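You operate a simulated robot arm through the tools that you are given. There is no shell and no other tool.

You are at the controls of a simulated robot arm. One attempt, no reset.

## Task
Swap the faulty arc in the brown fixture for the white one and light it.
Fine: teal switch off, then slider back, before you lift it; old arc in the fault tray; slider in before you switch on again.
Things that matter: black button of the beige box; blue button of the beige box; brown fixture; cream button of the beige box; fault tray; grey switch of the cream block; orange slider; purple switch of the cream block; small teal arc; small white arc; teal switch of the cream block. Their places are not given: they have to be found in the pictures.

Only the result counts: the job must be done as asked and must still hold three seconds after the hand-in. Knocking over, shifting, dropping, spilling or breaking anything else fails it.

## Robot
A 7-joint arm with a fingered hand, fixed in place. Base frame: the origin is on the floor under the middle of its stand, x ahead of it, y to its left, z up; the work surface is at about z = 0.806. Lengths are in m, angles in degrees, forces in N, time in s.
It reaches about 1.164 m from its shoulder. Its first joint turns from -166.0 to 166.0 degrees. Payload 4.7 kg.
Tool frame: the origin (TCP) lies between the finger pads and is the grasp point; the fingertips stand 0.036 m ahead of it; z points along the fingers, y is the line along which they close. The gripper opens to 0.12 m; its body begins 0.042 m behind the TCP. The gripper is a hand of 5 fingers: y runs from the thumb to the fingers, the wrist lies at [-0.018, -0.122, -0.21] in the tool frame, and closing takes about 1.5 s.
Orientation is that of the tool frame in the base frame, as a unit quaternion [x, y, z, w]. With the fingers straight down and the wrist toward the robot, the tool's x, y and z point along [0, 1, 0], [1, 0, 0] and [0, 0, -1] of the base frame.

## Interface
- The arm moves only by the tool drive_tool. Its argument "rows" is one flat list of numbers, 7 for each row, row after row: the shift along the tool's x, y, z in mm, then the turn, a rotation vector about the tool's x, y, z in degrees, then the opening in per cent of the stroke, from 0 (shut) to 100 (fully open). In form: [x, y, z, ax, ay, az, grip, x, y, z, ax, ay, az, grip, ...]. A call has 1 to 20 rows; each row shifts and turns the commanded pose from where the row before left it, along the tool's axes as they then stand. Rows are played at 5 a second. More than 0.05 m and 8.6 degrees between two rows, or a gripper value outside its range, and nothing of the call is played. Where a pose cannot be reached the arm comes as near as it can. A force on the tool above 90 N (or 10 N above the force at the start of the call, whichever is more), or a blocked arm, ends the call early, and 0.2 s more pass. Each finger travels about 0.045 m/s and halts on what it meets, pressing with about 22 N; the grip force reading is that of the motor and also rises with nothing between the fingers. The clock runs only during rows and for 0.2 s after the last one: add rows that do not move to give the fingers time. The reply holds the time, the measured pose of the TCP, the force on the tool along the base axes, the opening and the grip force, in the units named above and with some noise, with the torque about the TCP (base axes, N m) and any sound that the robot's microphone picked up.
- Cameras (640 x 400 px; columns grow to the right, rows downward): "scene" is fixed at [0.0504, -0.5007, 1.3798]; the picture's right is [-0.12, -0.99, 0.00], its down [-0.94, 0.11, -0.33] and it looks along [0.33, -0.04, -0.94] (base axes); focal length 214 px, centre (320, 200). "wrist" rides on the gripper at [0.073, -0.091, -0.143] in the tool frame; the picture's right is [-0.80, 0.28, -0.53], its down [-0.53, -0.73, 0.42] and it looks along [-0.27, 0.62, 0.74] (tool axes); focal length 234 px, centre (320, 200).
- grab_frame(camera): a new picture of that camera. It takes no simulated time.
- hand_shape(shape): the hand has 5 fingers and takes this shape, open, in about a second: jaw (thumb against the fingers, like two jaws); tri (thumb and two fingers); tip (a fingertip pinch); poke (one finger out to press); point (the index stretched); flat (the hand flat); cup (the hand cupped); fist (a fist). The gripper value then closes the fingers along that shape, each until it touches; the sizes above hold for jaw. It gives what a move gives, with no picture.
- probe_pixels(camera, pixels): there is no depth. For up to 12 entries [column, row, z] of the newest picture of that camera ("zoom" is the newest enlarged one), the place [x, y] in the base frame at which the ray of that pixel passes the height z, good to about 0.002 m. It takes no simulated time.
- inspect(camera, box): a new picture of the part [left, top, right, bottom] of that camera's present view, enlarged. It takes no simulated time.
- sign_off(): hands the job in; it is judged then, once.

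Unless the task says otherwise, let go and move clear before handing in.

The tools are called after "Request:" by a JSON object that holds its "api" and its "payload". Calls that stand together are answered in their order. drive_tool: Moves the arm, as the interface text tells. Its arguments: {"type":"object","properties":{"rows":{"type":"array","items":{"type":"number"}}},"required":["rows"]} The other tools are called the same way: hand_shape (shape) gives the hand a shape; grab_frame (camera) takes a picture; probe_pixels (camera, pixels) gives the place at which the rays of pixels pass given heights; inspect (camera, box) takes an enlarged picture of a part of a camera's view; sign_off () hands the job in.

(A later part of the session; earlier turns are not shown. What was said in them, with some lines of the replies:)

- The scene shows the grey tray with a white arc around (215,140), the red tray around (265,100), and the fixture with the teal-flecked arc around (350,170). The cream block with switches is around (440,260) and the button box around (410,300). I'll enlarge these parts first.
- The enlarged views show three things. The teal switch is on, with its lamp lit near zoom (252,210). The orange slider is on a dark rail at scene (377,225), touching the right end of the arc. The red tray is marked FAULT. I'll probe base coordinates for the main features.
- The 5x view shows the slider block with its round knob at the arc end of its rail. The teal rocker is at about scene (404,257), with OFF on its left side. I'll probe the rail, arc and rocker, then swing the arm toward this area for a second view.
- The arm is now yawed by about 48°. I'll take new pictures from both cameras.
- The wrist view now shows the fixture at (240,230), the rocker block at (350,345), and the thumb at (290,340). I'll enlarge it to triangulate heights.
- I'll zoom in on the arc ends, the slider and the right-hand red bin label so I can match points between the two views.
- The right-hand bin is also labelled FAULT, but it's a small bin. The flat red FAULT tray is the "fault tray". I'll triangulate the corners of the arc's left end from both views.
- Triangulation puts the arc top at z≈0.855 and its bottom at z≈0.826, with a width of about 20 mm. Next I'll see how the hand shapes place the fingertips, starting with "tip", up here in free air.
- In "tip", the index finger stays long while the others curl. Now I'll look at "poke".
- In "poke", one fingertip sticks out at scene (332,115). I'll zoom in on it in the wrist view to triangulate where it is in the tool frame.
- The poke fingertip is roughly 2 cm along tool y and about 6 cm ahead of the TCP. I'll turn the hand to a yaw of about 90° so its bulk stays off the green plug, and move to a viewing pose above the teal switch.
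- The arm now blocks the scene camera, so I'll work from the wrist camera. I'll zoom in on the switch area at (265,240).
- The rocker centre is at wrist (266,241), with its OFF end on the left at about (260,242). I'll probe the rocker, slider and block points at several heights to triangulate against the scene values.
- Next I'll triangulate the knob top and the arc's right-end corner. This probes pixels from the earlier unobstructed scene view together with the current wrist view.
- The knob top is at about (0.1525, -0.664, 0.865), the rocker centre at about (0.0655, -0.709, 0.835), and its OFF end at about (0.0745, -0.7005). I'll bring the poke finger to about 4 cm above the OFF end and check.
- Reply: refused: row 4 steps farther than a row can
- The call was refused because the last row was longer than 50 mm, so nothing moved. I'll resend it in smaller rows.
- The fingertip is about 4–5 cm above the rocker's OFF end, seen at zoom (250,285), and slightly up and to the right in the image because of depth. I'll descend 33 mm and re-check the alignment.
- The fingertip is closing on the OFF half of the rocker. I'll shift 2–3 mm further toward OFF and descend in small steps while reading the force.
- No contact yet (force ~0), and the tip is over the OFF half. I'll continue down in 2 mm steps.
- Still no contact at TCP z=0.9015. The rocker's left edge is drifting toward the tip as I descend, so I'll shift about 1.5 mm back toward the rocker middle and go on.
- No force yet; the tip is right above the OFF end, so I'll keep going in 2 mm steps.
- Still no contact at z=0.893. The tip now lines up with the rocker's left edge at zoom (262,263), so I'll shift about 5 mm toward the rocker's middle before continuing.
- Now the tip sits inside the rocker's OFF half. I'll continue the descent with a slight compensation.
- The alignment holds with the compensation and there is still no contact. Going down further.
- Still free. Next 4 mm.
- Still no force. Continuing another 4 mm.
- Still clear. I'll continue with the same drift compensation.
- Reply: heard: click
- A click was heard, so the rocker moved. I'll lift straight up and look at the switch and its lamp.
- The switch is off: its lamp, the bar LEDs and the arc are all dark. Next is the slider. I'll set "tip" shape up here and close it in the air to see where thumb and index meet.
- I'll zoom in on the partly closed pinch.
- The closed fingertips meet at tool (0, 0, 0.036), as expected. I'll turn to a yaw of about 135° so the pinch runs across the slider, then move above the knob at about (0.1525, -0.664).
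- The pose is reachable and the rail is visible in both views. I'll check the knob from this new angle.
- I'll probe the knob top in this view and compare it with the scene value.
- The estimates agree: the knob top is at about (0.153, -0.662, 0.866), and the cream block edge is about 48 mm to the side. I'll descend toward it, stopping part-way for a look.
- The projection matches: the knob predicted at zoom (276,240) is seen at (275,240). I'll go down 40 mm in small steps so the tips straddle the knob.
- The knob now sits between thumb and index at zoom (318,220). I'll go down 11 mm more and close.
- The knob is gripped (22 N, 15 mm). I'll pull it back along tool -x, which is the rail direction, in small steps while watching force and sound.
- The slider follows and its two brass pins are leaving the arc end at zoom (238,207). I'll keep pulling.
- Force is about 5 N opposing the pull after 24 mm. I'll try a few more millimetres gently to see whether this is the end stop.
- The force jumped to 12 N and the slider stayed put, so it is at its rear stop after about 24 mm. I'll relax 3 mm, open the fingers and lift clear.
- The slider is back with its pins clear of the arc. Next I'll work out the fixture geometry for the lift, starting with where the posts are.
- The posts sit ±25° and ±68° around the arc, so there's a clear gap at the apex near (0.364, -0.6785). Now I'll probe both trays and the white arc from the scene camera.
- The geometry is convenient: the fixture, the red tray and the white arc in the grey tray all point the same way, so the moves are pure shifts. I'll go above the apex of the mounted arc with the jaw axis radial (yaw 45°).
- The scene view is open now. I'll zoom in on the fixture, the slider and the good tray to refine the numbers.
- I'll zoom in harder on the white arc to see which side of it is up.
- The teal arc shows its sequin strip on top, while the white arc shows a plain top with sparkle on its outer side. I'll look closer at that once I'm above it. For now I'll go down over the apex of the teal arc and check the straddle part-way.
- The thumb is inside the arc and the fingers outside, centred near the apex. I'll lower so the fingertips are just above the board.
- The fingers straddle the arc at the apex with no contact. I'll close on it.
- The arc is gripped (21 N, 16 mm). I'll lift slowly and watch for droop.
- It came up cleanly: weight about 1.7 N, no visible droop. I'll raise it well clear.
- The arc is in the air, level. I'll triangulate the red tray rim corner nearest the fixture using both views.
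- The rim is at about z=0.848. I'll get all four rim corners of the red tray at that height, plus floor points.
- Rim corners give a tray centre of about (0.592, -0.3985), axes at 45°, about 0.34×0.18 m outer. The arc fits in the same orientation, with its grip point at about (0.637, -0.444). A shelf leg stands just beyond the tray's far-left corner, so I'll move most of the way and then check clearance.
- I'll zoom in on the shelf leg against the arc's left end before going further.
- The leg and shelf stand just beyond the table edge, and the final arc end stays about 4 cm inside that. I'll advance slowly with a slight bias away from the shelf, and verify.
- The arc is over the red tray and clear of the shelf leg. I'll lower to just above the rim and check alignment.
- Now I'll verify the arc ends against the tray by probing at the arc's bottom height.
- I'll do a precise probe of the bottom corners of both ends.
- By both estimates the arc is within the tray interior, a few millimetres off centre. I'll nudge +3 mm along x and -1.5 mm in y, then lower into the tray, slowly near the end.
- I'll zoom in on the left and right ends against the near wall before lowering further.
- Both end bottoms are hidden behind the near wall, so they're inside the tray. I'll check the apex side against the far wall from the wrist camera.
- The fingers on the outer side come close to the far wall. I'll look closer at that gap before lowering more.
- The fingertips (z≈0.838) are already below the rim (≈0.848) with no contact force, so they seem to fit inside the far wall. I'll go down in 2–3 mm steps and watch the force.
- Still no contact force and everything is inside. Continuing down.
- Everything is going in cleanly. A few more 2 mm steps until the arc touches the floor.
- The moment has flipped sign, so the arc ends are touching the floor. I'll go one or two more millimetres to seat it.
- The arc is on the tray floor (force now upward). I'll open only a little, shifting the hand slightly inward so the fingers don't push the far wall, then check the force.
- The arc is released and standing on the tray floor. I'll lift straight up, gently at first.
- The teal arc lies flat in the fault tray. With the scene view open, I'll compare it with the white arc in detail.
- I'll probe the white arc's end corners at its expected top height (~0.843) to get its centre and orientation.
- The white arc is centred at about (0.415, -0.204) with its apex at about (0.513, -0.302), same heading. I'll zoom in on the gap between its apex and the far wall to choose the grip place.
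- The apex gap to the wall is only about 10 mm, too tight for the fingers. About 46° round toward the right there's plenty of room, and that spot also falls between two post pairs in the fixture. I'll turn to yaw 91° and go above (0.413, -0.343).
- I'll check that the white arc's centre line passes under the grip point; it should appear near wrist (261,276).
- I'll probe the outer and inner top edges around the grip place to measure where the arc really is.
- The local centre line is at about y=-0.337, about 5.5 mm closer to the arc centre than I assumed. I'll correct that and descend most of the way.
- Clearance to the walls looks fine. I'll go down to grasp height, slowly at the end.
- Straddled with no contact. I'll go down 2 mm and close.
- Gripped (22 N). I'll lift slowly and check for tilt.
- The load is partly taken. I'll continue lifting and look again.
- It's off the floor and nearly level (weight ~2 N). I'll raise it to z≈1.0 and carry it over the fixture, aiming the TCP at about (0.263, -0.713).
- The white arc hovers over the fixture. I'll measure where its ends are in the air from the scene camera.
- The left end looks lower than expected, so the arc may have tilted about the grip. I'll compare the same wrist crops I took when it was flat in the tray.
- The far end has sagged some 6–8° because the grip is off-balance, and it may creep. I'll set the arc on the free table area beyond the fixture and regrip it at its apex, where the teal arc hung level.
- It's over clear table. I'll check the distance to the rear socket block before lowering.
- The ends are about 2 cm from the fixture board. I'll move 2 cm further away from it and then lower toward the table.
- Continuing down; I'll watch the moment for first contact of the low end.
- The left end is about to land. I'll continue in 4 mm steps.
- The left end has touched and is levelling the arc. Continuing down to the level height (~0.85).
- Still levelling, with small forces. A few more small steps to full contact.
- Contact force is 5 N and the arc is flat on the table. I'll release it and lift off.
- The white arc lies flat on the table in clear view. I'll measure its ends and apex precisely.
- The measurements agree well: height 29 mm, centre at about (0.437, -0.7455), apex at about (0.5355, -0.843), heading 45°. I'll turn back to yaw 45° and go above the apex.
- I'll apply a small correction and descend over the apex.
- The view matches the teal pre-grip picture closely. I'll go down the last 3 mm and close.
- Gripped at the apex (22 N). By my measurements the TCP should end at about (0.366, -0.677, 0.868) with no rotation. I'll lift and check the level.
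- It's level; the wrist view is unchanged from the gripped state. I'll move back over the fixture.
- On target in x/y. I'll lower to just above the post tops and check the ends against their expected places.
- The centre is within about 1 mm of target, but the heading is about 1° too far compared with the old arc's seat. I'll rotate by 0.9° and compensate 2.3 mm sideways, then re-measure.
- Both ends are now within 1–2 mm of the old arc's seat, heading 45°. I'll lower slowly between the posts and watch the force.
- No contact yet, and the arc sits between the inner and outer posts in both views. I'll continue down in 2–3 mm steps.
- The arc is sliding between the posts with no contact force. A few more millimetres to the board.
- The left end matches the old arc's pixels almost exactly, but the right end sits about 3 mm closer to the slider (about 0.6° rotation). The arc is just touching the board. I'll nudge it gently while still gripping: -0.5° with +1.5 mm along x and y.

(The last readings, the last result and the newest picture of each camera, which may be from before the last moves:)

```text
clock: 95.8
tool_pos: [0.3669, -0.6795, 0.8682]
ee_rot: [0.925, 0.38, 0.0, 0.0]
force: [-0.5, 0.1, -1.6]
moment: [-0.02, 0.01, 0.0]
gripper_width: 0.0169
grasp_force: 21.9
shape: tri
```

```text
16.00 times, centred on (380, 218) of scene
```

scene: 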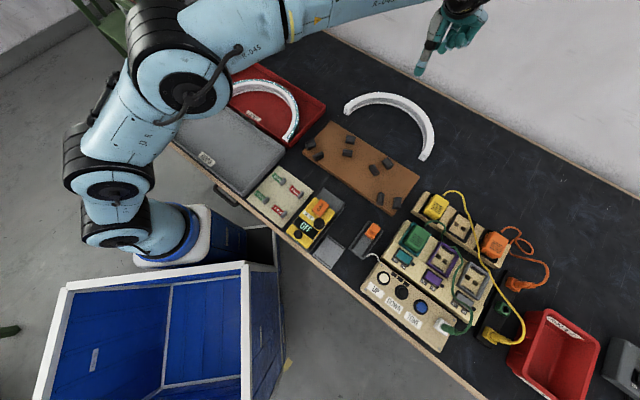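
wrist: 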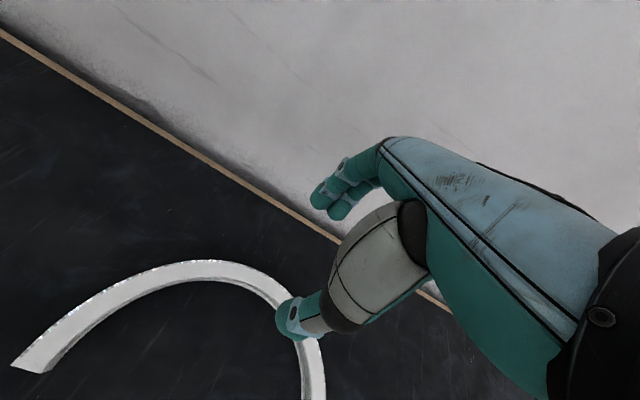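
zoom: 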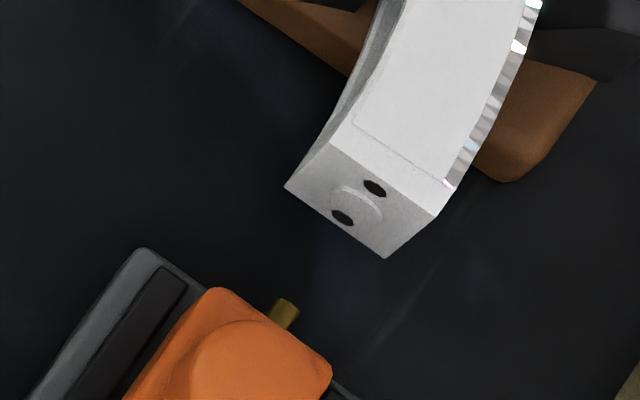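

Now both ends coincide with the old arc's pixels (right (440,215), left (113,242)). I'll seat it the last bit and release gently.

Request:
{"api": "drive_tool", "payload": {"rows": [0, 0, 1, 0, 0, 0, 5, 0, 0, 0.7, 0, 0, 0, 5, 0, 0, 0, 0, 0, 0, 5]}}

Request:
{"api": "drive_tool", "payload": {"rows": [0, 0, 0, 0, 0, 0, 18, 0, 0, 0, 0, 0, 0, 24, 0, 0, 0, 0, 0, 0, 32, 0, 0, 0, 0, 0, 0, 45, 0, 0, 0, 0, 0, 0, 60, 0, 0, 0, 0, 0, 0, 60, 0, 0, 0, 0, 0, 0, 60]}}

Request:
{"api": "inspect", "payload": {"camera": "wrist", "box": [20, 150, 440, 400]}}

Request:
{"api": "inspect", "payload": {"camera": "scene", "box": [285, 120, 415, 230]}}

```text
clock: 96.6
tool_pos: [0.3669, -0.6793, 0.8658]
ee_rot: [0.925, 0.38, 0.0, 0.0]
force: [1.7, -0.5, 1.6]
moment: [0.02, -0.02, 0.0]
gripper_width: 0.017
grasp_force: 21.4
shape: tri
```

```text
clock: 98.2
tool_pos: [0.3676, -0.6784, 0.8659]
ee_rot: [0.925, 0.381, 0.0, 0.0]
force: [-0.2, 0.1, -0.3]
moment: [0.01, 0.03, 0.0]
gripper_width: 0.0713
grasp_force: 0.0
shape: tri
```

```text
1.52 times, centred on (230, 275) of wrist
```

zoom: 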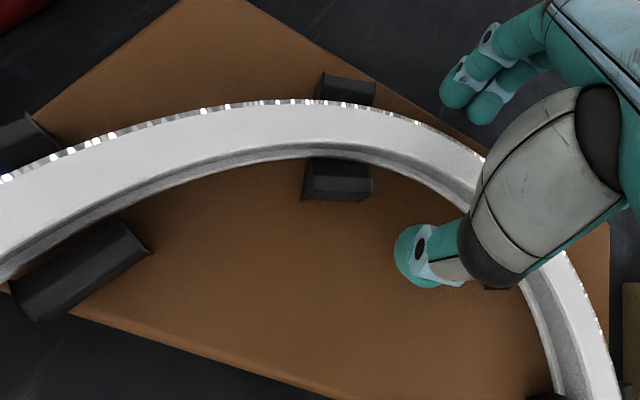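

```text
3.64 times, centred on (350, 175) of scene
```

zoom: 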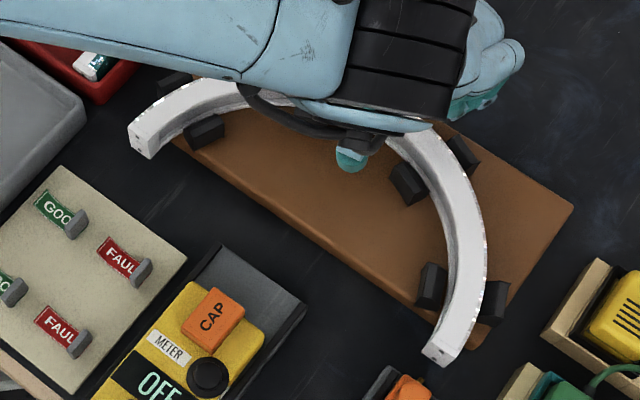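

The arc is seated and released. I'll lift straight up and then check everything from the scene camera.

Request:
{"api": "drive_tool", "payload": {"rows": [0, 0, -5, 0, 0, 0, 60, 0, 0, -15, 0, 0, 0, 60, 0, 0, -35, 0, 0, 0, 60, 0, 0, -45, 0, 0, 0, 60, 0, 0, -45, 0, 0, 0, 60, 0, 0, -40, 0, 0, 0, 60]}}

Request:
{"api": "grab_frame", "payload": {"camera": "scene"}}

Request:
{"api": "inspect", "payload": {"camera": "scene", "box": [285, 120, 415, 250]}}

Request:
{"api": "inspect", "payload": {"camera": "scene", "box": [360, 205, 400, 230]}}

```text
clock: 99.6
tool_pos: [0.3657, -0.6777, 1.0502]
ee_rot: [0.925, 0.38, -0.001, -0.001]
force: [0.2, 0.0, -0.6]
moment: [0.04, -0.01, -0.01]
gripper_width: 0.0717
grasp_force: 0.0
shape: tri
```

```text
taken
```

scene: 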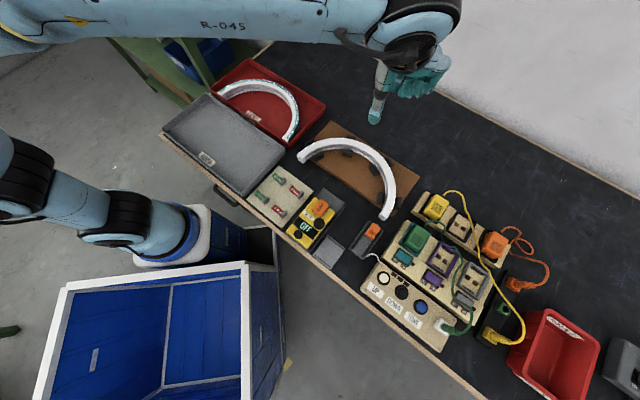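

```text
3.08 times, centred on (350, 185) of scene
```

zoom: 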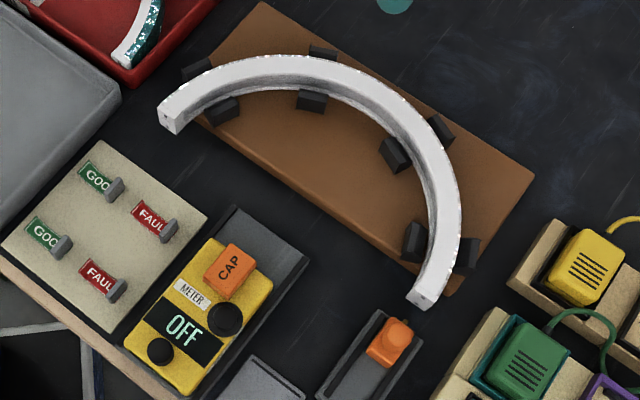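

```text
16.00 times, centred on (380, 218) of scene
```

zoom: 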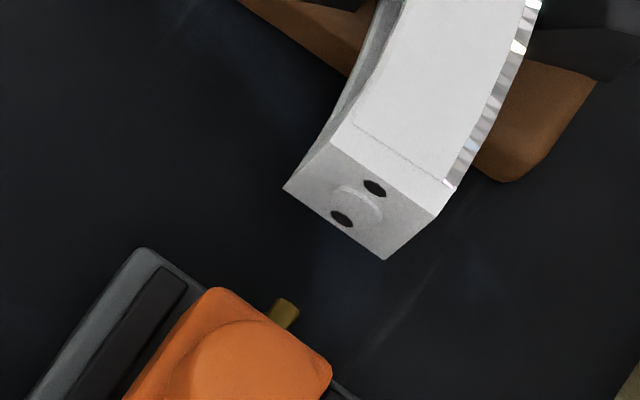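

The white arc is in place, in the old arc's position, with its end holes facing the slider pins. Next is the slider: I'll set "tip" shape and swing round to yaw 135° above the knob.

Request:
{"api": "hand_shape", "payload": {"shape": "tip"}}

Request:
{"api": "probe_pixels", "payload": {"camera": "scene", "pixels": [[375.3, 228.2, 0.866]]}}

Request:
{"api": "drive_tool", "payload": {"rows": [0, -33, 0, 0, 0, 0, 60, 0, -33, 0, 0, 0, 0, 50, 0, -34, 0, 0, 0, 0, 40, 0, 0, 0, 0, 0, 8, 35, 0, 0, 0, 0, 0, 8, 35, 0, 0, 0, 0, 0, 8, 35, 0, 0, 0, 0, 0, 8, 35, 0, 0, 0, 0, 0, 8, 35, 0, 0, 0, 0, 0, 8, 35, 0, 0, 0, 0, 0, 8, 35, 0, 0, 0, 0, 0, 8, 35, 0, 0, 0, 0, 0, 8, 35, 0, 0, 0, 0, 0, 8, 35, 0, 0, 0, 0, 0, 8, 35, 0, 0, 0, 0, 0, 1.7, 35, -21.4, 34.8, 0, 0, 0, 0, 35, -21.4, 34.8, 10, 0, 0, 0, 35, -21.4, 34.8, 10, 0, 0, 0, 35, -21.4, 34.8, 10, 0, 0, 0, 35, 0, 0, 0, 0, 0, 0, 35]}}

Request:
{"api": "grab_frame", "payload": {"camera": "wrist"}}

Request:
{"api": "grab_frame", "payload": {"camera": "scene"}}

```text
clock: 100.5
tool_pos: [0.3663, -0.6775, 1.0499]
ee_rot: [0.925, 0.38, 0.0, 0.0]
force: [-0.3, 0.6, -0.2]
moment: [-0.01, 0.0, -0.01]
gripper_width: 0.1202
grasp_force: 0.0
shape: tip
```

```text
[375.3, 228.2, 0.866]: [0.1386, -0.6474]
```

```text
clock: 104.7
tool_pos: [0.1371, -0.6471, 1.0218]
ee_rot: [0.924, -0.382, 0.0, 0.001]
force: [0.3, 0.2, 0.0]
moment: [0.0, -0.02, -0.01]
gripper_width: 0.0427
grasp_force: 0.1
shape: tip
```

```text
taken
```

wrist: 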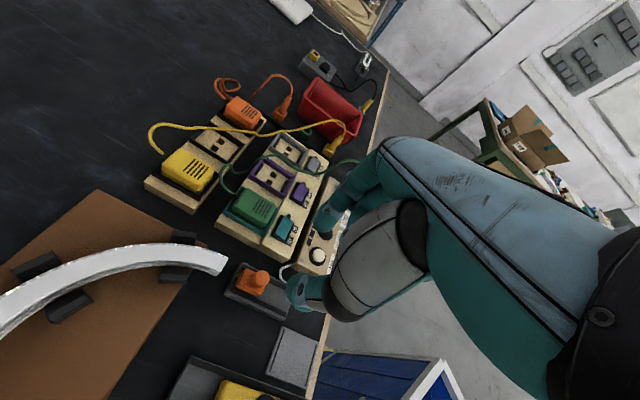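

```text
taken
```

scene: 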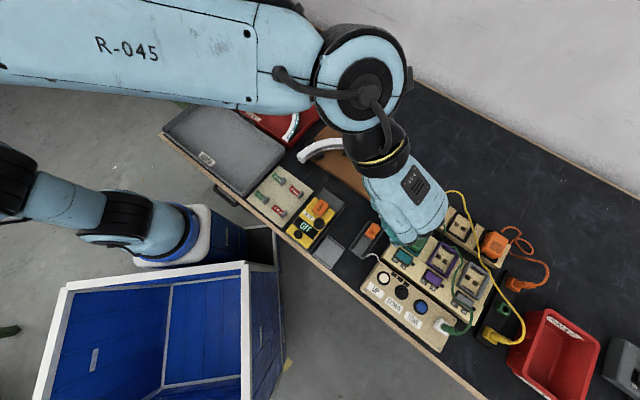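

I'll check the knob position from the wrist camera.

Request:
{"api": "inspect", "payload": {"camera": "wrist", "box": [215, 245, 315, 325]}}

```text
5.00 times, centred on (265, 285) of wrist
```

zoom: 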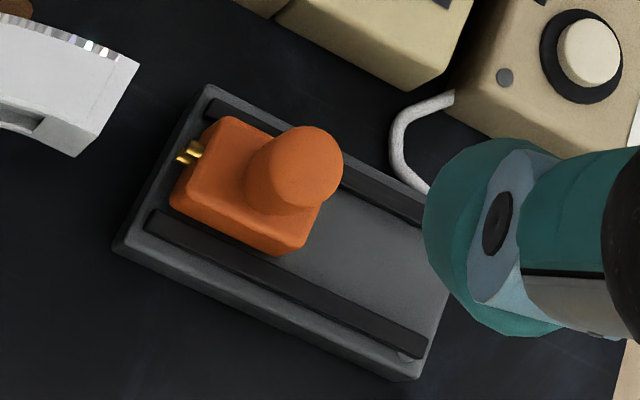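

Request:
{"api": "probe_pixels", "payload": {"camera": "wrist", "pixels": [[262.6, 278.0, 0.866]]}}

Request:
{"api": "drive_tool", "payload": {"rows": [0, 0, 30, 0, 0, 0, 35, 0, 0, 40, 0, 0, 0, 35, 0, 0, 25, 0, 0, 0, 35, 0, 0, 0, 0, 0, 0, 35]}}

Request:
{"api": "inspect", "payload": {"camera": "wrist", "box": [230, 170, 390, 320]}}

```text
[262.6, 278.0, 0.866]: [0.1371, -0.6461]
```

```text
clock: 105.7
tool_pos: [0.1357, -0.646, 0.9269]
ee_rot: [0.924, -0.382, 0.0, 0.001]
force: [-1.0, 0.9, -1.0]
moment: [0.0, -0.02, -0.02]
gripper_width: 0.0427
grasp_force: 0.0
shape: tip
```

```text
2.67 times, centred on (310, 245) of wrist
```

zoom: 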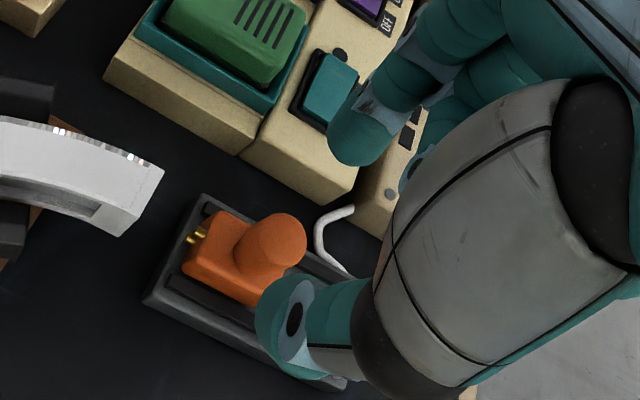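

The knob is aligned. I'll descend to grip height and close on it.

Request:
{"api": "drive_tool", "payload": {"rows": [0.5, 0, 10, 0, 0, 0, 35, 0, 0, 10, 0, 0, 0, 35, 0, 0, 10, 0, 0, 0, 35, 0, 0, 5, 0, 0, 0, 35, 0, 0, 4, 0, 0, 0, 35, 0, 0, 0, 0, 0, 0, 35]}}

Request:
{"api": "drive_tool", "payload": {"rows": [0, 0, 0, 0, 0, 0, 5, 0, 0, 0, 0, 0, 0, 5, 0, 0, 0, 0, 0, 0, 5, 0, 0, 0, 0, 0, 0, 5]}}

Request:
{"api": "inspect", "payload": {"camera": "wrist", "box": [230, 170, 390, 320]}}

```text
clock: 107.1
tool_pos: [0.1384, -0.6469, 0.8876]
ee_rot: [0.924, -0.382, 0.0, 0.0]
force: [0.2, 0.3, -0.7]
moment: [0.05, -0.02, -0.04]
gripper_width: 0.0428
grasp_force: 0.1
shape: tip
```

```text
clock: 108.1
tool_pos: [0.1386, -0.6457, 0.888]
ee_rot: [0.924, -0.382, 0.0, 0.0]
force: [0.3, -1.0, -1.3]
moment: [-0.08, -0.03, 0.02]
gripper_width: 0.0147
grasp_force: 21.8
shape: tip
```

```text
2.67 times, centred on (310, 245) of wrist
```

zoom: 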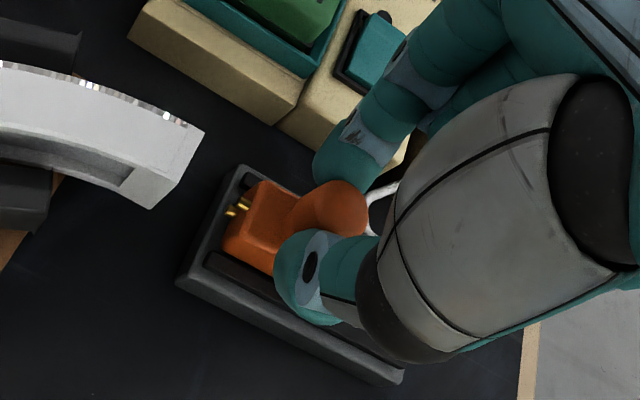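

Gripped. I'll push the slider in along +x in 4 mm steps, watching for misalignment forces at the pins.

Request:
{"api": "drive_tool", "payload": {"rows": [4, 0, 0, 0, 0, 0, 5, 4, 0, 0, 0, 0, 0, 5, 3, 0, 0, 0, 0, 0, 5, 0, 0, 0, 0, 0, 0, 5]}}

Request:
{"api": "inspect", "payload": {"camera": "wrist", "box": [230, 170, 390, 320]}}

```text
clock: 109.1
tool_pos: [0.1455, -0.6539, 0.887]
ee_rot: [0.924, -0.383, 0.0, 0.0]
force: [-0.4, -0.5, 0.0]
moment: [-0.02, 0.03, 0.04]
gripper_width: 0.0148
grasp_force: 21.6
shape: tip
```

```text
2.67 times, centred on (310, 245) of wrist
```

zoom: 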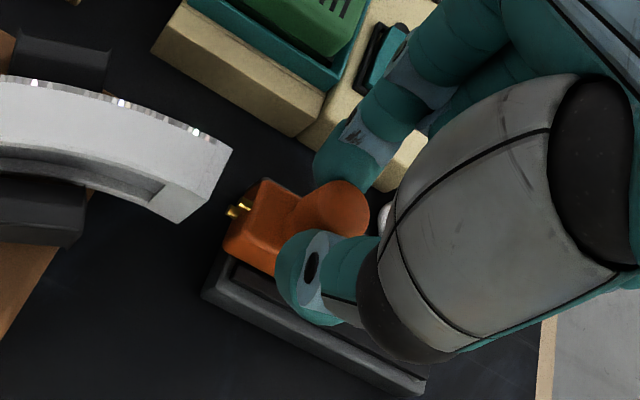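

The pins are just in front of the arc end and aligned. Continuing.

Request:
{"api": "drive_tool", "payload": {"rows": [3, 0, 0, 0, 0, 0, 5, 3, 0, 0, 0, 0, 0, 5, 0, 0, 0, 0, 0, 0, 5]}}

Request:
{"api": "inspect", "payload": {"camera": "wrist", "box": [230, 170, 390, 320]}}

```text
clock: 109.9
tool_pos: [0.1506, -0.6572, 0.887]
ee_rot: [0.924, -0.383, 0.0, 0.0]
force: [-0.5, -0.4, 0.8]
moment: [-0.03, 0.0, -0.03]
gripper_width: 0.0149
grasp_force: 21.4
shape: tip
```

```text
2.67 times, centred on (310, 245) of wrist
```

zoom: 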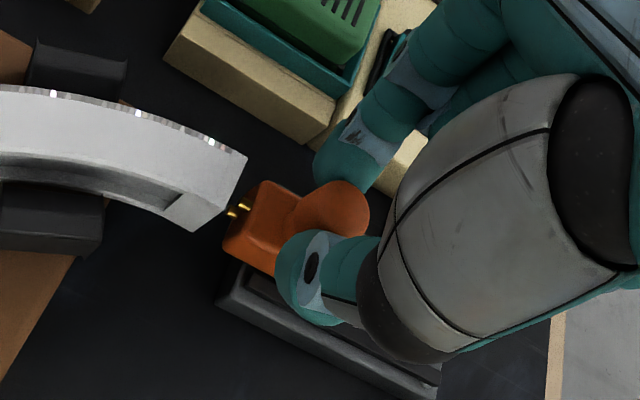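

Request:
{"api": "drive_tool", "payload": {"rows": [2, 0, 0, 0, 0, 0, 5, 2, 0, 0, 0, 0, 0, 5, 0, 0, 0, 0, 0, 0, 5]}}

Request:
{"api": "inspect", "payload": {"camera": "wrist", "box": [230, 170, 390, 320]}}

```text
clock: 110.7
tool_pos: [0.1522, -0.6612, 0.886]
ee_rot: [0.924, -0.383, 0.0, 0.0]
force: [1.4, -0.8, 0.5]
moment: [-0.05, -0.06, 0.02]
gripper_width: 0.0148
grasp_force: 21.5
shape: tip
```

```text
2.67 times, centred on (310, 245) of wrist
```

zoom: 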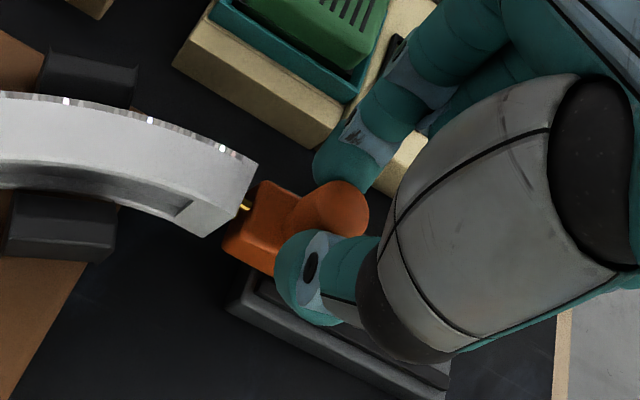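

The pins are entering the arc's end. The view nearly matches the original "in" state, so a few more millimetres until the stop.

Request:
{"api": "drive_tool", "payload": {"rows": [2, 0, 0, 0, 0, 0, 5, 0, 0, 0, 0, 0, 0, 5]}}

Request:
{"api": "drive_tool", "payload": {"rows": [1.5, 0, 0, 0, 0, 0, 5, 0, 0, 0, 0, 0, 0, 5]}}

Request:
{"api": "inspect", "payload": {"camera": "wrist", "box": [230, 170, 390, 320]}}

```text
clock: 111.3
tool_pos: [0.1534, -0.6612, 0.8866]
ee_rot: [0.924, -0.383, 0.0, 0.0]
force: [1.3, 1.2, 1.1]
moment: [0.03, 0.01, -0.01]
gripper_width: 0.0149
grasp_force: 21.3
shape: tip
```

```text
clock: 111.9
tool_pos: [0.1541, -0.6626, 0.887]
ee_rot: [0.924, -0.383, 0.0, 0.001]
force: [-3.1, 6.9, 0.0]
moment: [0.16, 0.1, -0.06]
gripper_width: 0.0147
grasp_force: 22.1
shape: tip
```

```text
2.67 times, centred on (310, 245) of wrist
```

zoom: 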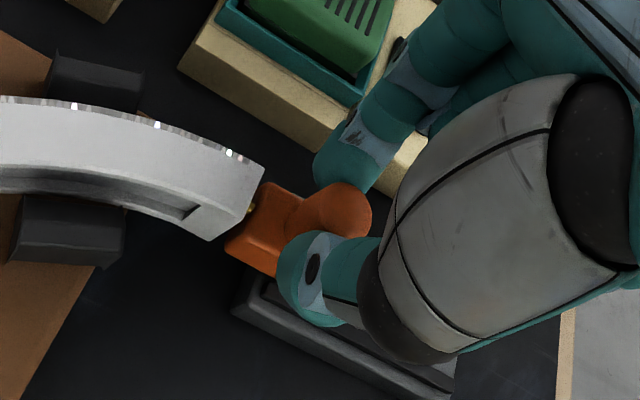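

The force jumped to 7.5 N against the push: the slider is at its "in" stop. I'll relax half a millimetre, open, and lift clear.

Request:
{"api": "drive_tool", "payload": {"rows": [-0.5, 0, 0, 0, 0, 0, 5, 0, 0, 0, 0, 0, 0, 35, 0, 0, 0, 0, 0, 0, 35, 0, 0, 0, 0, 0, 0, 35, 0, 0, 0, 0, 0, 0, 35]}}

Request:
{"api": "inspect", "payload": {"camera": "wrist", "box": [230, 170, 390, 320]}}

Request:
{"api": "drive_tool", "payload": {"rows": [0, 0, -10, 0, 0, 0, 35, 0, 0, -25, 0, 0, 0, 35, 0, 0, -40, 0, 0, 0, 35, 0, 0, -45, 0, 0, 0, 35]}}

Request:
{"api": "grab_frame", "payload": {"camera": "wrist"}}

Request:
{"api": "inspect", "payload": {"camera": "wrist", "box": [180, 230, 320, 330]}}

Request:
{"api": "grab_frame", "payload": {"camera": "scene"}}

```text
clock: 113.1
tool_pos: [0.1549, -0.6631, 0.8877]
ee_rot: [0.924, -0.382, 0.0, 0.0]
force: [-0.1, 0.1, 0.0]
moment: [0.0, -0.02, -0.02]
gripper_width: 0.0419
grasp_force: 0.1
shape: tip
```

```text
2.67 times, centred on (310, 245) of wrist
```

zoom: 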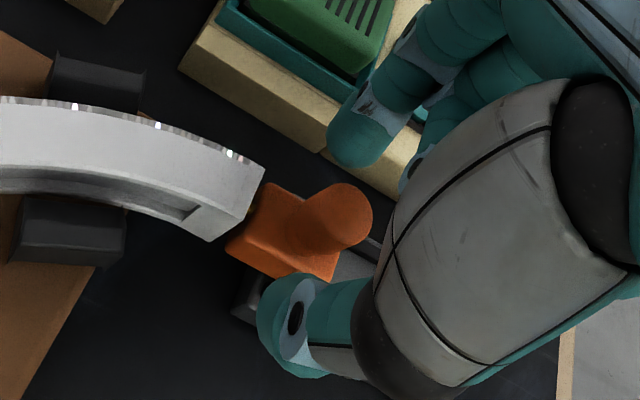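

```text
clock: 114.1
tool_pos: [0.1546, -0.6636, 1.0062]
ee_rot: [0.924, -0.383, -0.001, -0.001]
force: [-0.6, 0.2, -0.1]
moment: [0.01, -0.01, 0.01]
gripper_width: 0.0416
grasp_force: 0.0
shape: tip
```

```text
taken
```

wrist: 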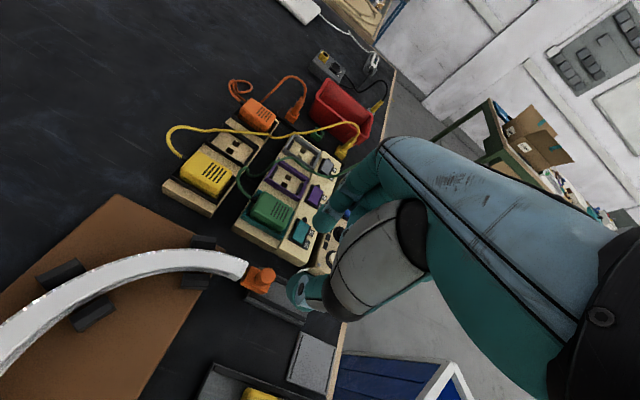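

```text
4.00 times, centred on (250, 280) of wrist
```

zoom: 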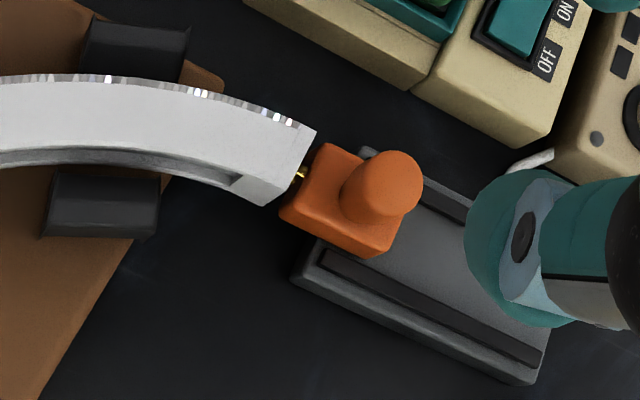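

```text
taken
```

scene: 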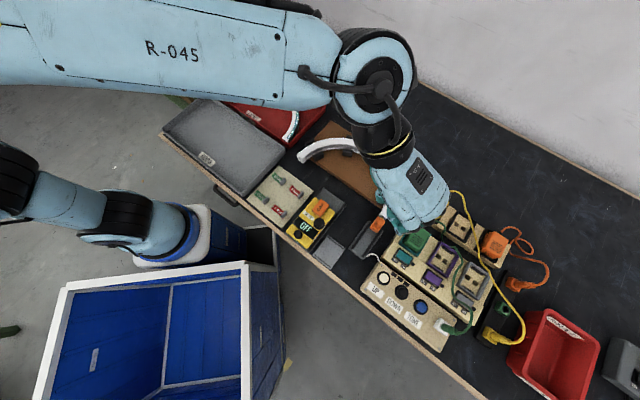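

The slider is in and looks as it did originally. Now the teal switch: I'll set "poke", return to yaw 90°, and go above the ON end. That's the OFF press spot shifted 18 mm along the rocker, with the TCP at about (0.051, -0.709).

Request:
{"api": "hand_shape", "payload": {"shape": "poke"}}

Request:
{"api": "drive_tool", "payload": {"rows": [0, 0, 0, 0, 0, -7.5, 100, 0, 0, 0, 0, 0, -7.5, 100, 0, 0, 0, 0, 0, -7.5, 100, 0, 0, 0, 0, 0, -7.5, 100, 0, 0, 0, 0, 0, -7.5, 100, 0, 0, 0, 0, 0, -7.5, 100, -25.85, 11.35, 14, 0, 0, 0, 100, -25.85, 11.35, 14, 0, 0, 0, 100, -25.85, 11.35, 14, 0, 0, 0, 100, -25.85, 11.35, 14, 0, 0, 0, 100, 0, 0, 0, 0, 0, 0, 100]}}

Request:
{"api": "grab_frame", "payload": {"camera": "wrist"}}

Request:
{"api": "inspect", "payload": {"camera": "wrist", "box": [230, 180, 370, 290]}}

```text
clock: 115.0
tool_pos: [0.1551, -0.6632, 1.0081]
ee_rot: [0.924, -0.383, -0.001, 0.0]
force: [-0.4, 0.0, -0.4]
moment: [0.01, -0.01, 0.0]
gripper_width: 0.0
grasp_force: 0.1
shape: poke
```

```text
clock: 117.4
tool_pos: [0.0507, -0.7089, 0.9507]
ee_rot: [1.0, 0.001, 0.0, 0.0]
force: [-0.8, 0.0, -0.1]
moment: [-0.02, 0.0, 0.0]
gripper_width: 0.0002
grasp_force: 0.2
shape: poke
```

```text
taken
```

wrist: 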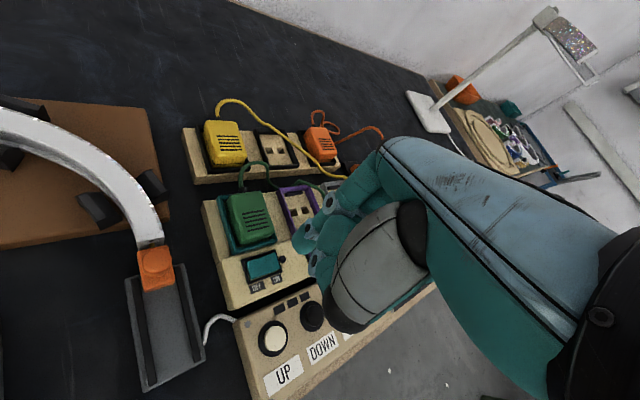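

```text
3.64 times, centred on (300, 235) of wrist
```

zoom: 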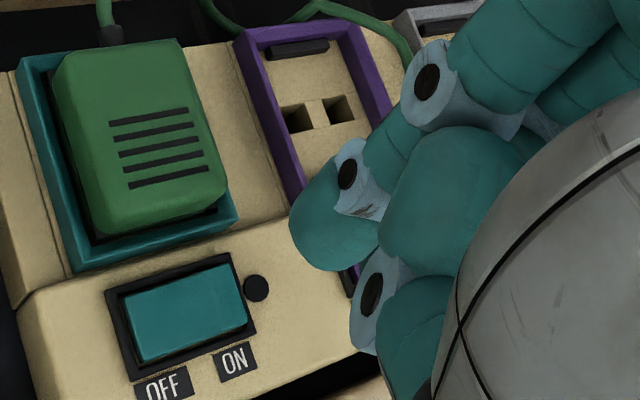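

I'll descend toward the ON end, checking alignment at z≈0.895.

Request:
{"api": "drive_tool", "payload": {"rows": [0, 0, 15, 0, 0, 0, 100, 0, 0, 15, 0, 0, 0, 100, 0, 0, 13, 0, 0, 0, 100, 0, 0, 10, 0, 0, 0, 100, 0, 0, 0, 0, 0, 0, 100]}}

Request:
{"api": "inspect", "payload": {"camera": "wrist", "box": [230, 180, 370, 290]}}

```text
clock: 118.6
tool_pos: [0.0513, -0.7081, 0.8993]
ee_rot: [1.0, 0.0, 0.0, 0.0]
force: [0.3, -0.7, -0.4]
moment: [0.0, 0.0, 0.0]
gripper_width: 0.0002
grasp_force: 0.2
shape: poke
```

```text
3.64 times, centred on (300, 235) of wrist
```

zoom: 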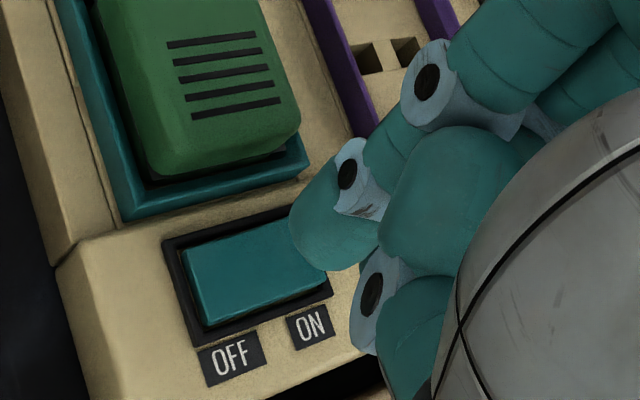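

The tip is heading for the ON half. I'll shift another ~2 mm toward ON and continue in small steps.

Request:
{"api": "drive_tool", "payload": {"rows": [-1.4, 1.4, 3, 0, 0, 0, 100, 0, 0, 3, 0, 0, 0, 100, 0, 0, 3, 0, 0, 0, 100, 0, 0, 0, 0, 0, 0, 100]}}

Request:
{"api": "inspect", "payload": {"camera": "wrist", "box": [230, 180, 370, 290]}}

```text
clock: 119.6
tool_pos: [0.0497, -0.7099, 0.8883]
ee_rot: [1.0, -0.001, 0.001, 0.001]
force: [-0.6, -0.6, -0.3]
moment: [0.0, -0.01, -0.03]
gripper_width: 0.0001
grasp_force: 0.0
shape: poke
```

```text
3.64 times, centred on (300, 235) of wrist
```

zoom: 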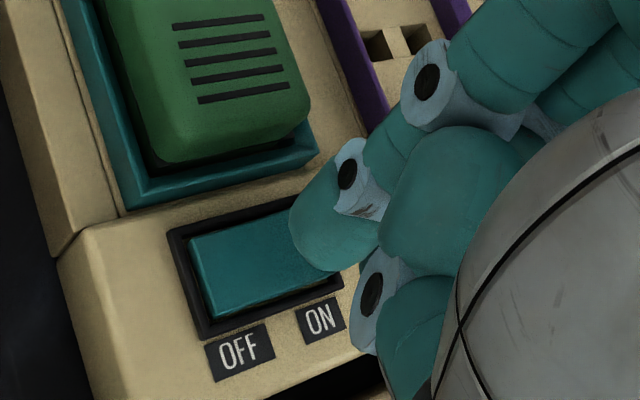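

No contact yet. Continuing down in 2 mm steps.

Request:
{"api": "drive_tool", "payload": {"rows": [0, 0, 2, 0, 0, 0, 100, 0, 0, 2, 0, 0, 0, 100, 0, 0, 0, 0, 0, 0, 100]}}

Request:
{"api": "drive_tool", "payload": {"rows": [0, 0, 2, 0, 0, 0, 100, 0, 0, 0, 0, 0, 0, 100]}}

Request:
{"api": "inspect", "payload": {"camera": "wrist", "box": [230, 180, 370, 290]}}

```text
clock: 120.4
tool_pos: [0.0497, -0.709, 0.8864]
ee_rot: [1.0, 0.0, 0.0, 0.0]
force: [0.2, 0.1, 0.0]
moment: [0.0, -0.01, 0.0]
gripper_width: 0.0
grasp_force: 0.0
shape: poke
```

```text
clock: 121.0
tool_pos: [0.0505, -0.709, 0.8845]
ee_rot: [1.0, 0.001, 0.0, 0.0]
force: [1.4, 0.3, -0.4]
moment: [0.02, 0.01, 0.01]
gripper_width: 0.0
grasp_force: 0.1
shape: poke
```

```text
3.64 times, centred on (300, 235) of wrist
```

zoom: 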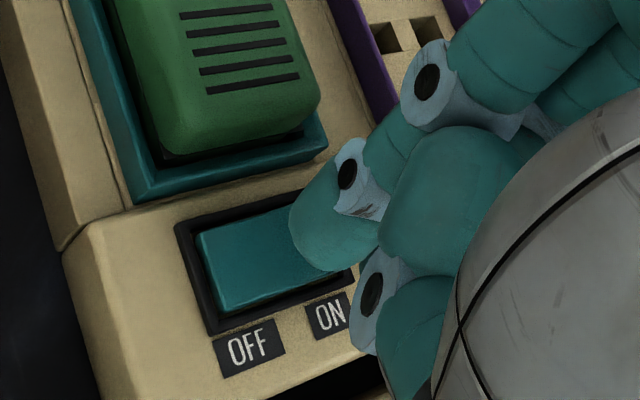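

Request:
{"api": "drive_tool", "payload": {"rows": [0, 0, 2, 0, 0, 0, 100, 0, 0, 2, 0, 0, 0, 100, 0, 0, 0, 0, 0, 0, 100]}}

Request:
{"api": "drive_tool", "payload": {"rows": [0, 0, 2, 0, 0, 0, 100, 0, 0, 0, 0, 0, 0, 100]}}

Request:
{"api": "inspect", "payload": {"camera": "wrist", "box": [230, 180, 370, 290]}}

```text
clock: 121.8
tool_pos: [0.0496, -0.7106, 0.8788]
ee_rot: [1.0, 0.001, 0.0, 0.0]
force: [0.2, 0.6, -0.3]
moment: [-0.03, 0.03, 0.02]
gripper_width: 0.0
grasp_force: 0.1
shape: poke
```

```text
clock: 122.4
tool_pos: [0.0492, -0.7076, 0.8768]
ee_rot: [1.0, 0.001, 0.001, 0.001]
force: [-0.2, 0.3, -0.3]
moment: [0.01, 0.01, 0.01]
gripper_width: 0.0
grasp_force: 0.1
shape: poke
```

```text
3.64 times, centred on (300, 235) of wrist
```

zoom: 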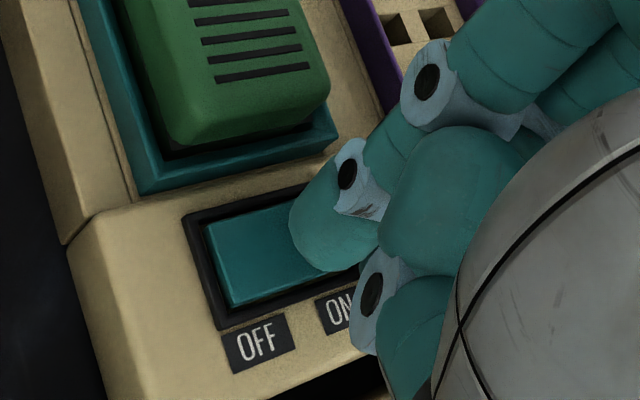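

Request:
{"api": "drive_tool", "payload": {"rows": [-1, 1, 2, 0, 0, 0, 100, 0, 0, 0, 0, 0, 0, 100]}}

Request:
{"api": "drive_tool", "payload": {"rows": [0, 0, 2, 0, 0, 0, 100, 0, 0, 0, 0, 0, 0, 100]}}

Request:
{"api": "inspect", "payload": {"camera": "wrist", "box": [230, 180, 370, 290]}}

```text
clock: 123.0
tool_pos: [0.0489, -0.7104, 0.8756]
ee_rot: [1.0, 0.0, 0.001, 0.0]
force: [0.2, 0.9, 1.5]
moment: [-0.01, -0.01, 0.02]
gripper_width: 0.0
grasp_force: 0.0
shape: poke
```

```text
clock: 123.6
tool_pos: [0.0481, -0.7108, 0.8736]
ee_rot: [1.0, 0.001, 0.0, 0.0]
force: [0.2, -0.7, -0.3]
moment: [0.03, 0.02, 0.01]
gripper_width: 0.0003
grasp_force: 0.0
shape: poke
heard: click
```

```text
3.64 times, centred on (300, 235) of wrist
```

zoom: 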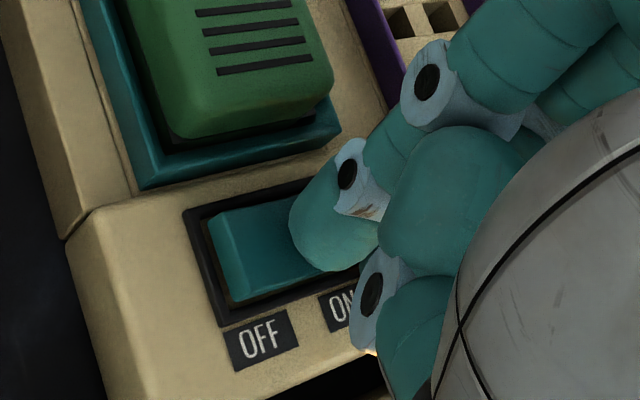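

Click heard, and the OFF side of the rocker has risen; a glow shows near the bar LEDs at zoom (370,352). I'll lift straight up and look at the lamp.

Request:
{"api": "drive_tool", "payload": {"rows": [0, 0, -15, 0, 0, 0, 100, 0, 0, -30, 0, 0, 0, 100, 0, 0, -40, 0, 0, 0, 100, 0, -20, -40, 0, 0, 0, 100, 0, -30, -35, 0, 0, 0, 100]}}

Request:
{"api": "grab_frame", "payload": {"camera": "wrist"}}

Request:
{"api": "inspect", "payload": {"camera": "wrist", "box": [160, 180, 320, 300]}}

Request:
{"api": "grab_frame", "payload": {"camera": "scene"}}

```text
clock: 124.8
tool_pos: [0.0488, -0.6619, 1.0319]
ee_rot: [1.0, 0.0, 0.001, -0.002]
force: [0.1, 0.7, -1.0]
moment: [0.01, -0.09, 0.01]
gripper_width: 0.0
grasp_force: 0.2
shape: poke
```

```text
taken
```

wrist: 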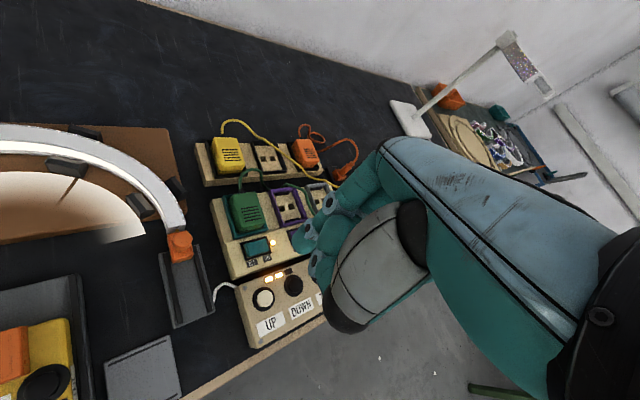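

```text
3.33 times, centred on (240, 240) of wrist
```

zoom: 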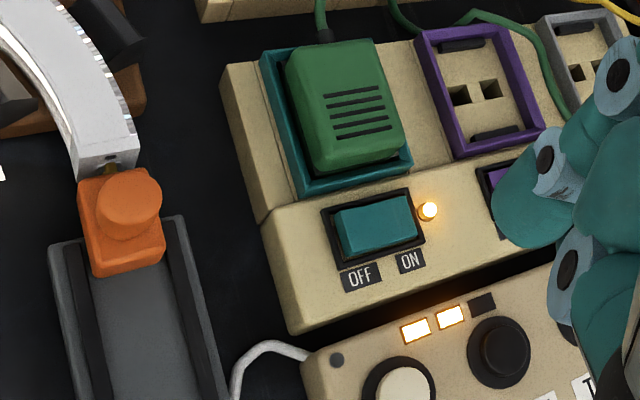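

```text
taken
```

scene: 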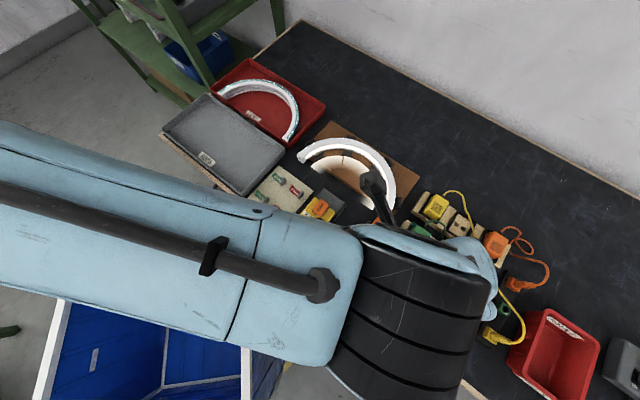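

The new arc is lit: the indicator lamp, two bar LEDs and the light pool are all on. I'll move the arm well clear and check the whole scene, watching for steady light.

Request:
{"api": "drive_tool", "payload": {"rows": [0, -20, -40, 0, 0, 0, 100, 20, -20, -30, 0, 0, -8, 100, 30, -20, -20, 0, 0, -8, 100, 30, -10, -10, 0, 0, -8, 100, 20, 0, 0, 0, 0, -8, 100, 20, 0, 0, 0, 0, -8, 100, 0, -20, 0, 0, 0, -8, 100, 0, -30, 0, 0, 0, 0, 100]}}

Request:
{"api": "grab_frame", "payload": {"camera": "scene"}}

Request:
{"api": "grab_frame", "payload": {"camera": "wrist"}}

```text
clock: 126.6
tool_pos: [0.1207, -0.524, 1.1311]
ee_rot: [0.913, 0.407, 0.0, 0.0]
force: [-0.1, 0.0, -0.6]
moment: [-0.01, 0.01, 0.02]
gripper_width: 0.0003
grasp_force: 0.1
shape: poke
```

```text
taken
```

scene: 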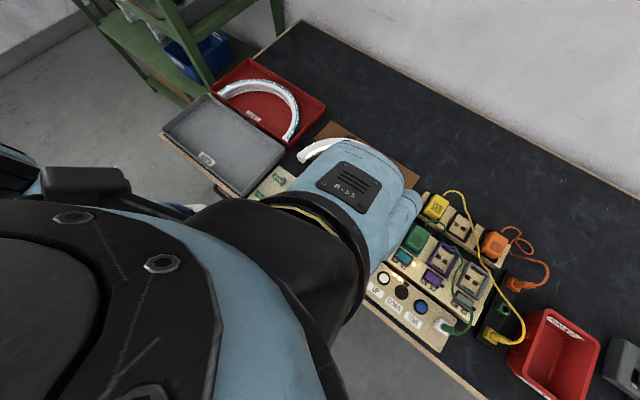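

```text
taken
```

wrist: 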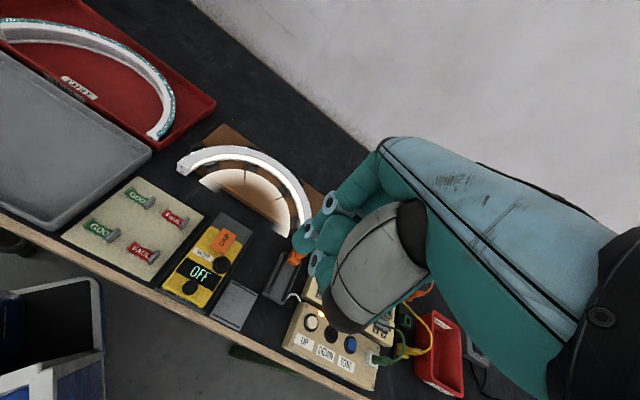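

The arc is lit in the wrist view too. I'll move back to about the start pose for an unobstructed final check.

Request:
{"api": "drive_tool", "payload": {"rows": [0, 0, 0, 0, 0, -8, 100, 0, 0, 0, 0, 0, -8, 100, 0, 0, 0, 0, 0, -8, 100, 0, 0, 0, 0, 0, -8, 100, 0, 0, 0, 0, 0, -8, 100, 0, 40, -5, 0, 0, 0, 100, 0, 40, -5, 0, 0, 0, 100, 0, 40, -5, 0, 0, 0, 100, 0, 40, -5, 0, 0, 0, 100, 0, 35, 0, 0, 0, 0, 100, 0, 0, 0, 0, 0, 0, 100]}}

Request:
{"api": "grab_frame", "payload": {"camera": "scene"}}

Request:
{"api": "inspect", "payload": {"camera": "scene", "box": [285, 120, 445, 280]}}

Request:
{"api": "inspect", "payload": {"camera": "scene", "box": [155, 50, 335, 200]}}

```text
clock: 129.0
tool_pos: [0.3158, -0.5322, 1.1545]
ee_rot: [0.719, 0.695, 0.0, 0.001]
force: [-0.8, -0.3, 0.2]
moment: [-0.03, -0.01, -0.02]
gripper_width: 0.0001
grasp_force: 0.1
shape: poke
```

```text
taken
```

scene: 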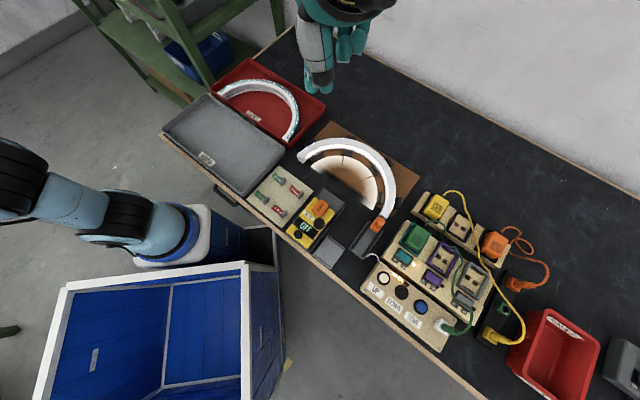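

```text
2.50 times, centred on (365, 200) of scene
```

zoom: 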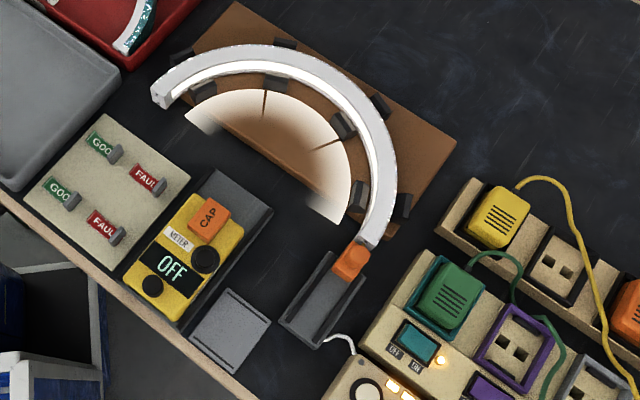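

```text
2.67 times, centred on (245, 125) of scene
```

zoom: 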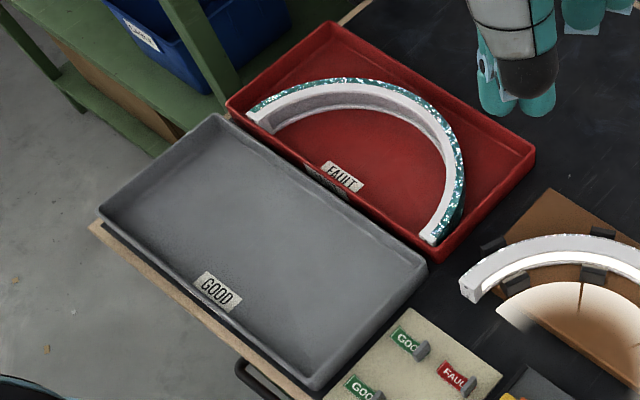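

All looks right: the white arc is lit in the fixture, the slider is in, the switch is on, and the teal arc is in the fault tray. I'll wait a couple of seconds to confirm the light holds.

Request:
{"api": "drive_tool", "payload": {"rows": [0, 0, 0, 0, 0, 0, 100, 0, 0, 0, 0, 0, 0, 100, 0, 0, 0, 0, 0, 0, 100, 0, 0, 0, 0, 0, 0, 100, 0, 0, 0, 0, 0, 0, 100, 0, 0, 0, 0, 0, 0, 100, 0, 0, 0, 0, 0, 0, 100, 0, 0, 0, 0, 0, 0, 100, 0, 0, 0, 0, 0, 0, 100, 0, 0, 0, 0, 0, 0, 100, 0, 0, 0, 0, 0, 0, 100, 0, 0, 0, 0, 0, 0, 100, 0, 0, 0, 0, 0, 0, 100, 0, 0, 0, 0, 0, 0, 100, 0, 0, 0, 0, 0, 0, 100]}}

Request:
{"api": "inspect", "payload": {"camera": "scene", "box": [285, 120, 465, 310]}}

```text
clock: 132.2
tool_pos: [0.3146, -0.5325, 1.1539]
ee_rot: [0.719, 0.695, 0.0, 0.001]
force: [-0.6, 0.3, 0.8]
moment: [0.03, -0.02, 0.0]
gripper_width: 0.0
grasp_force: 0.0
shape: poke
```

```text
2.11 times, centred on (375, 215) of scene
```

zoom: 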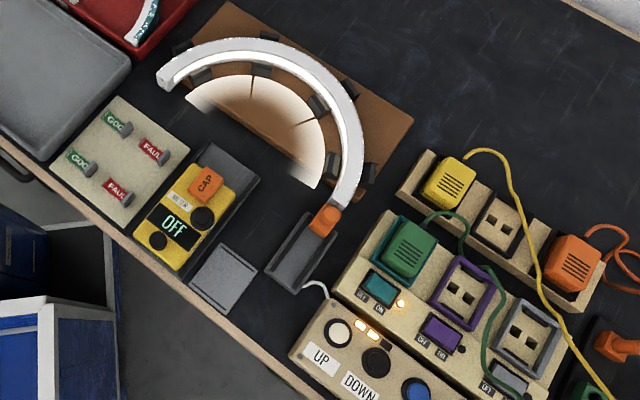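

After three more seconds the arc is still lit, with the teal indicator and two bar LEDs on, and the arm is clear of everything. I'm handing in the job.

Request:
{"api": "sign_off", "payload": {}}

```text
The job is handed in.
```

The swap is done. The white arc is seated in the brown fixture and lit, and it was still lit three seconds later when I checked before handing in.

- **Order of work:** I switched the teal switch off and pulled the slider back to its stop before lifting the old arc. I pushed the slider back in before switching on again.
- **Old arc:** The teal arc lies flat in the flat red FAULT tray. There is also a small red FAULT bin on the right, which I left alone.
- **Extra set-down:** The white arc sagged in the first grip, so I set it on the bare table behind the fixture and regripped it at its middle before fitting it.
- **White arc's face:** It may be the other way up from the old one. The old arc had a wide sequin strip on top, while this one shows only a thin edge. It fitted and lit normally, so I left it as it was.
- **Box buttons:** I didn't press any of the beige box buttons. Two of its bar lights are on, the same as at the start.

I saw nothing else knocked over or moved in the final pictures.
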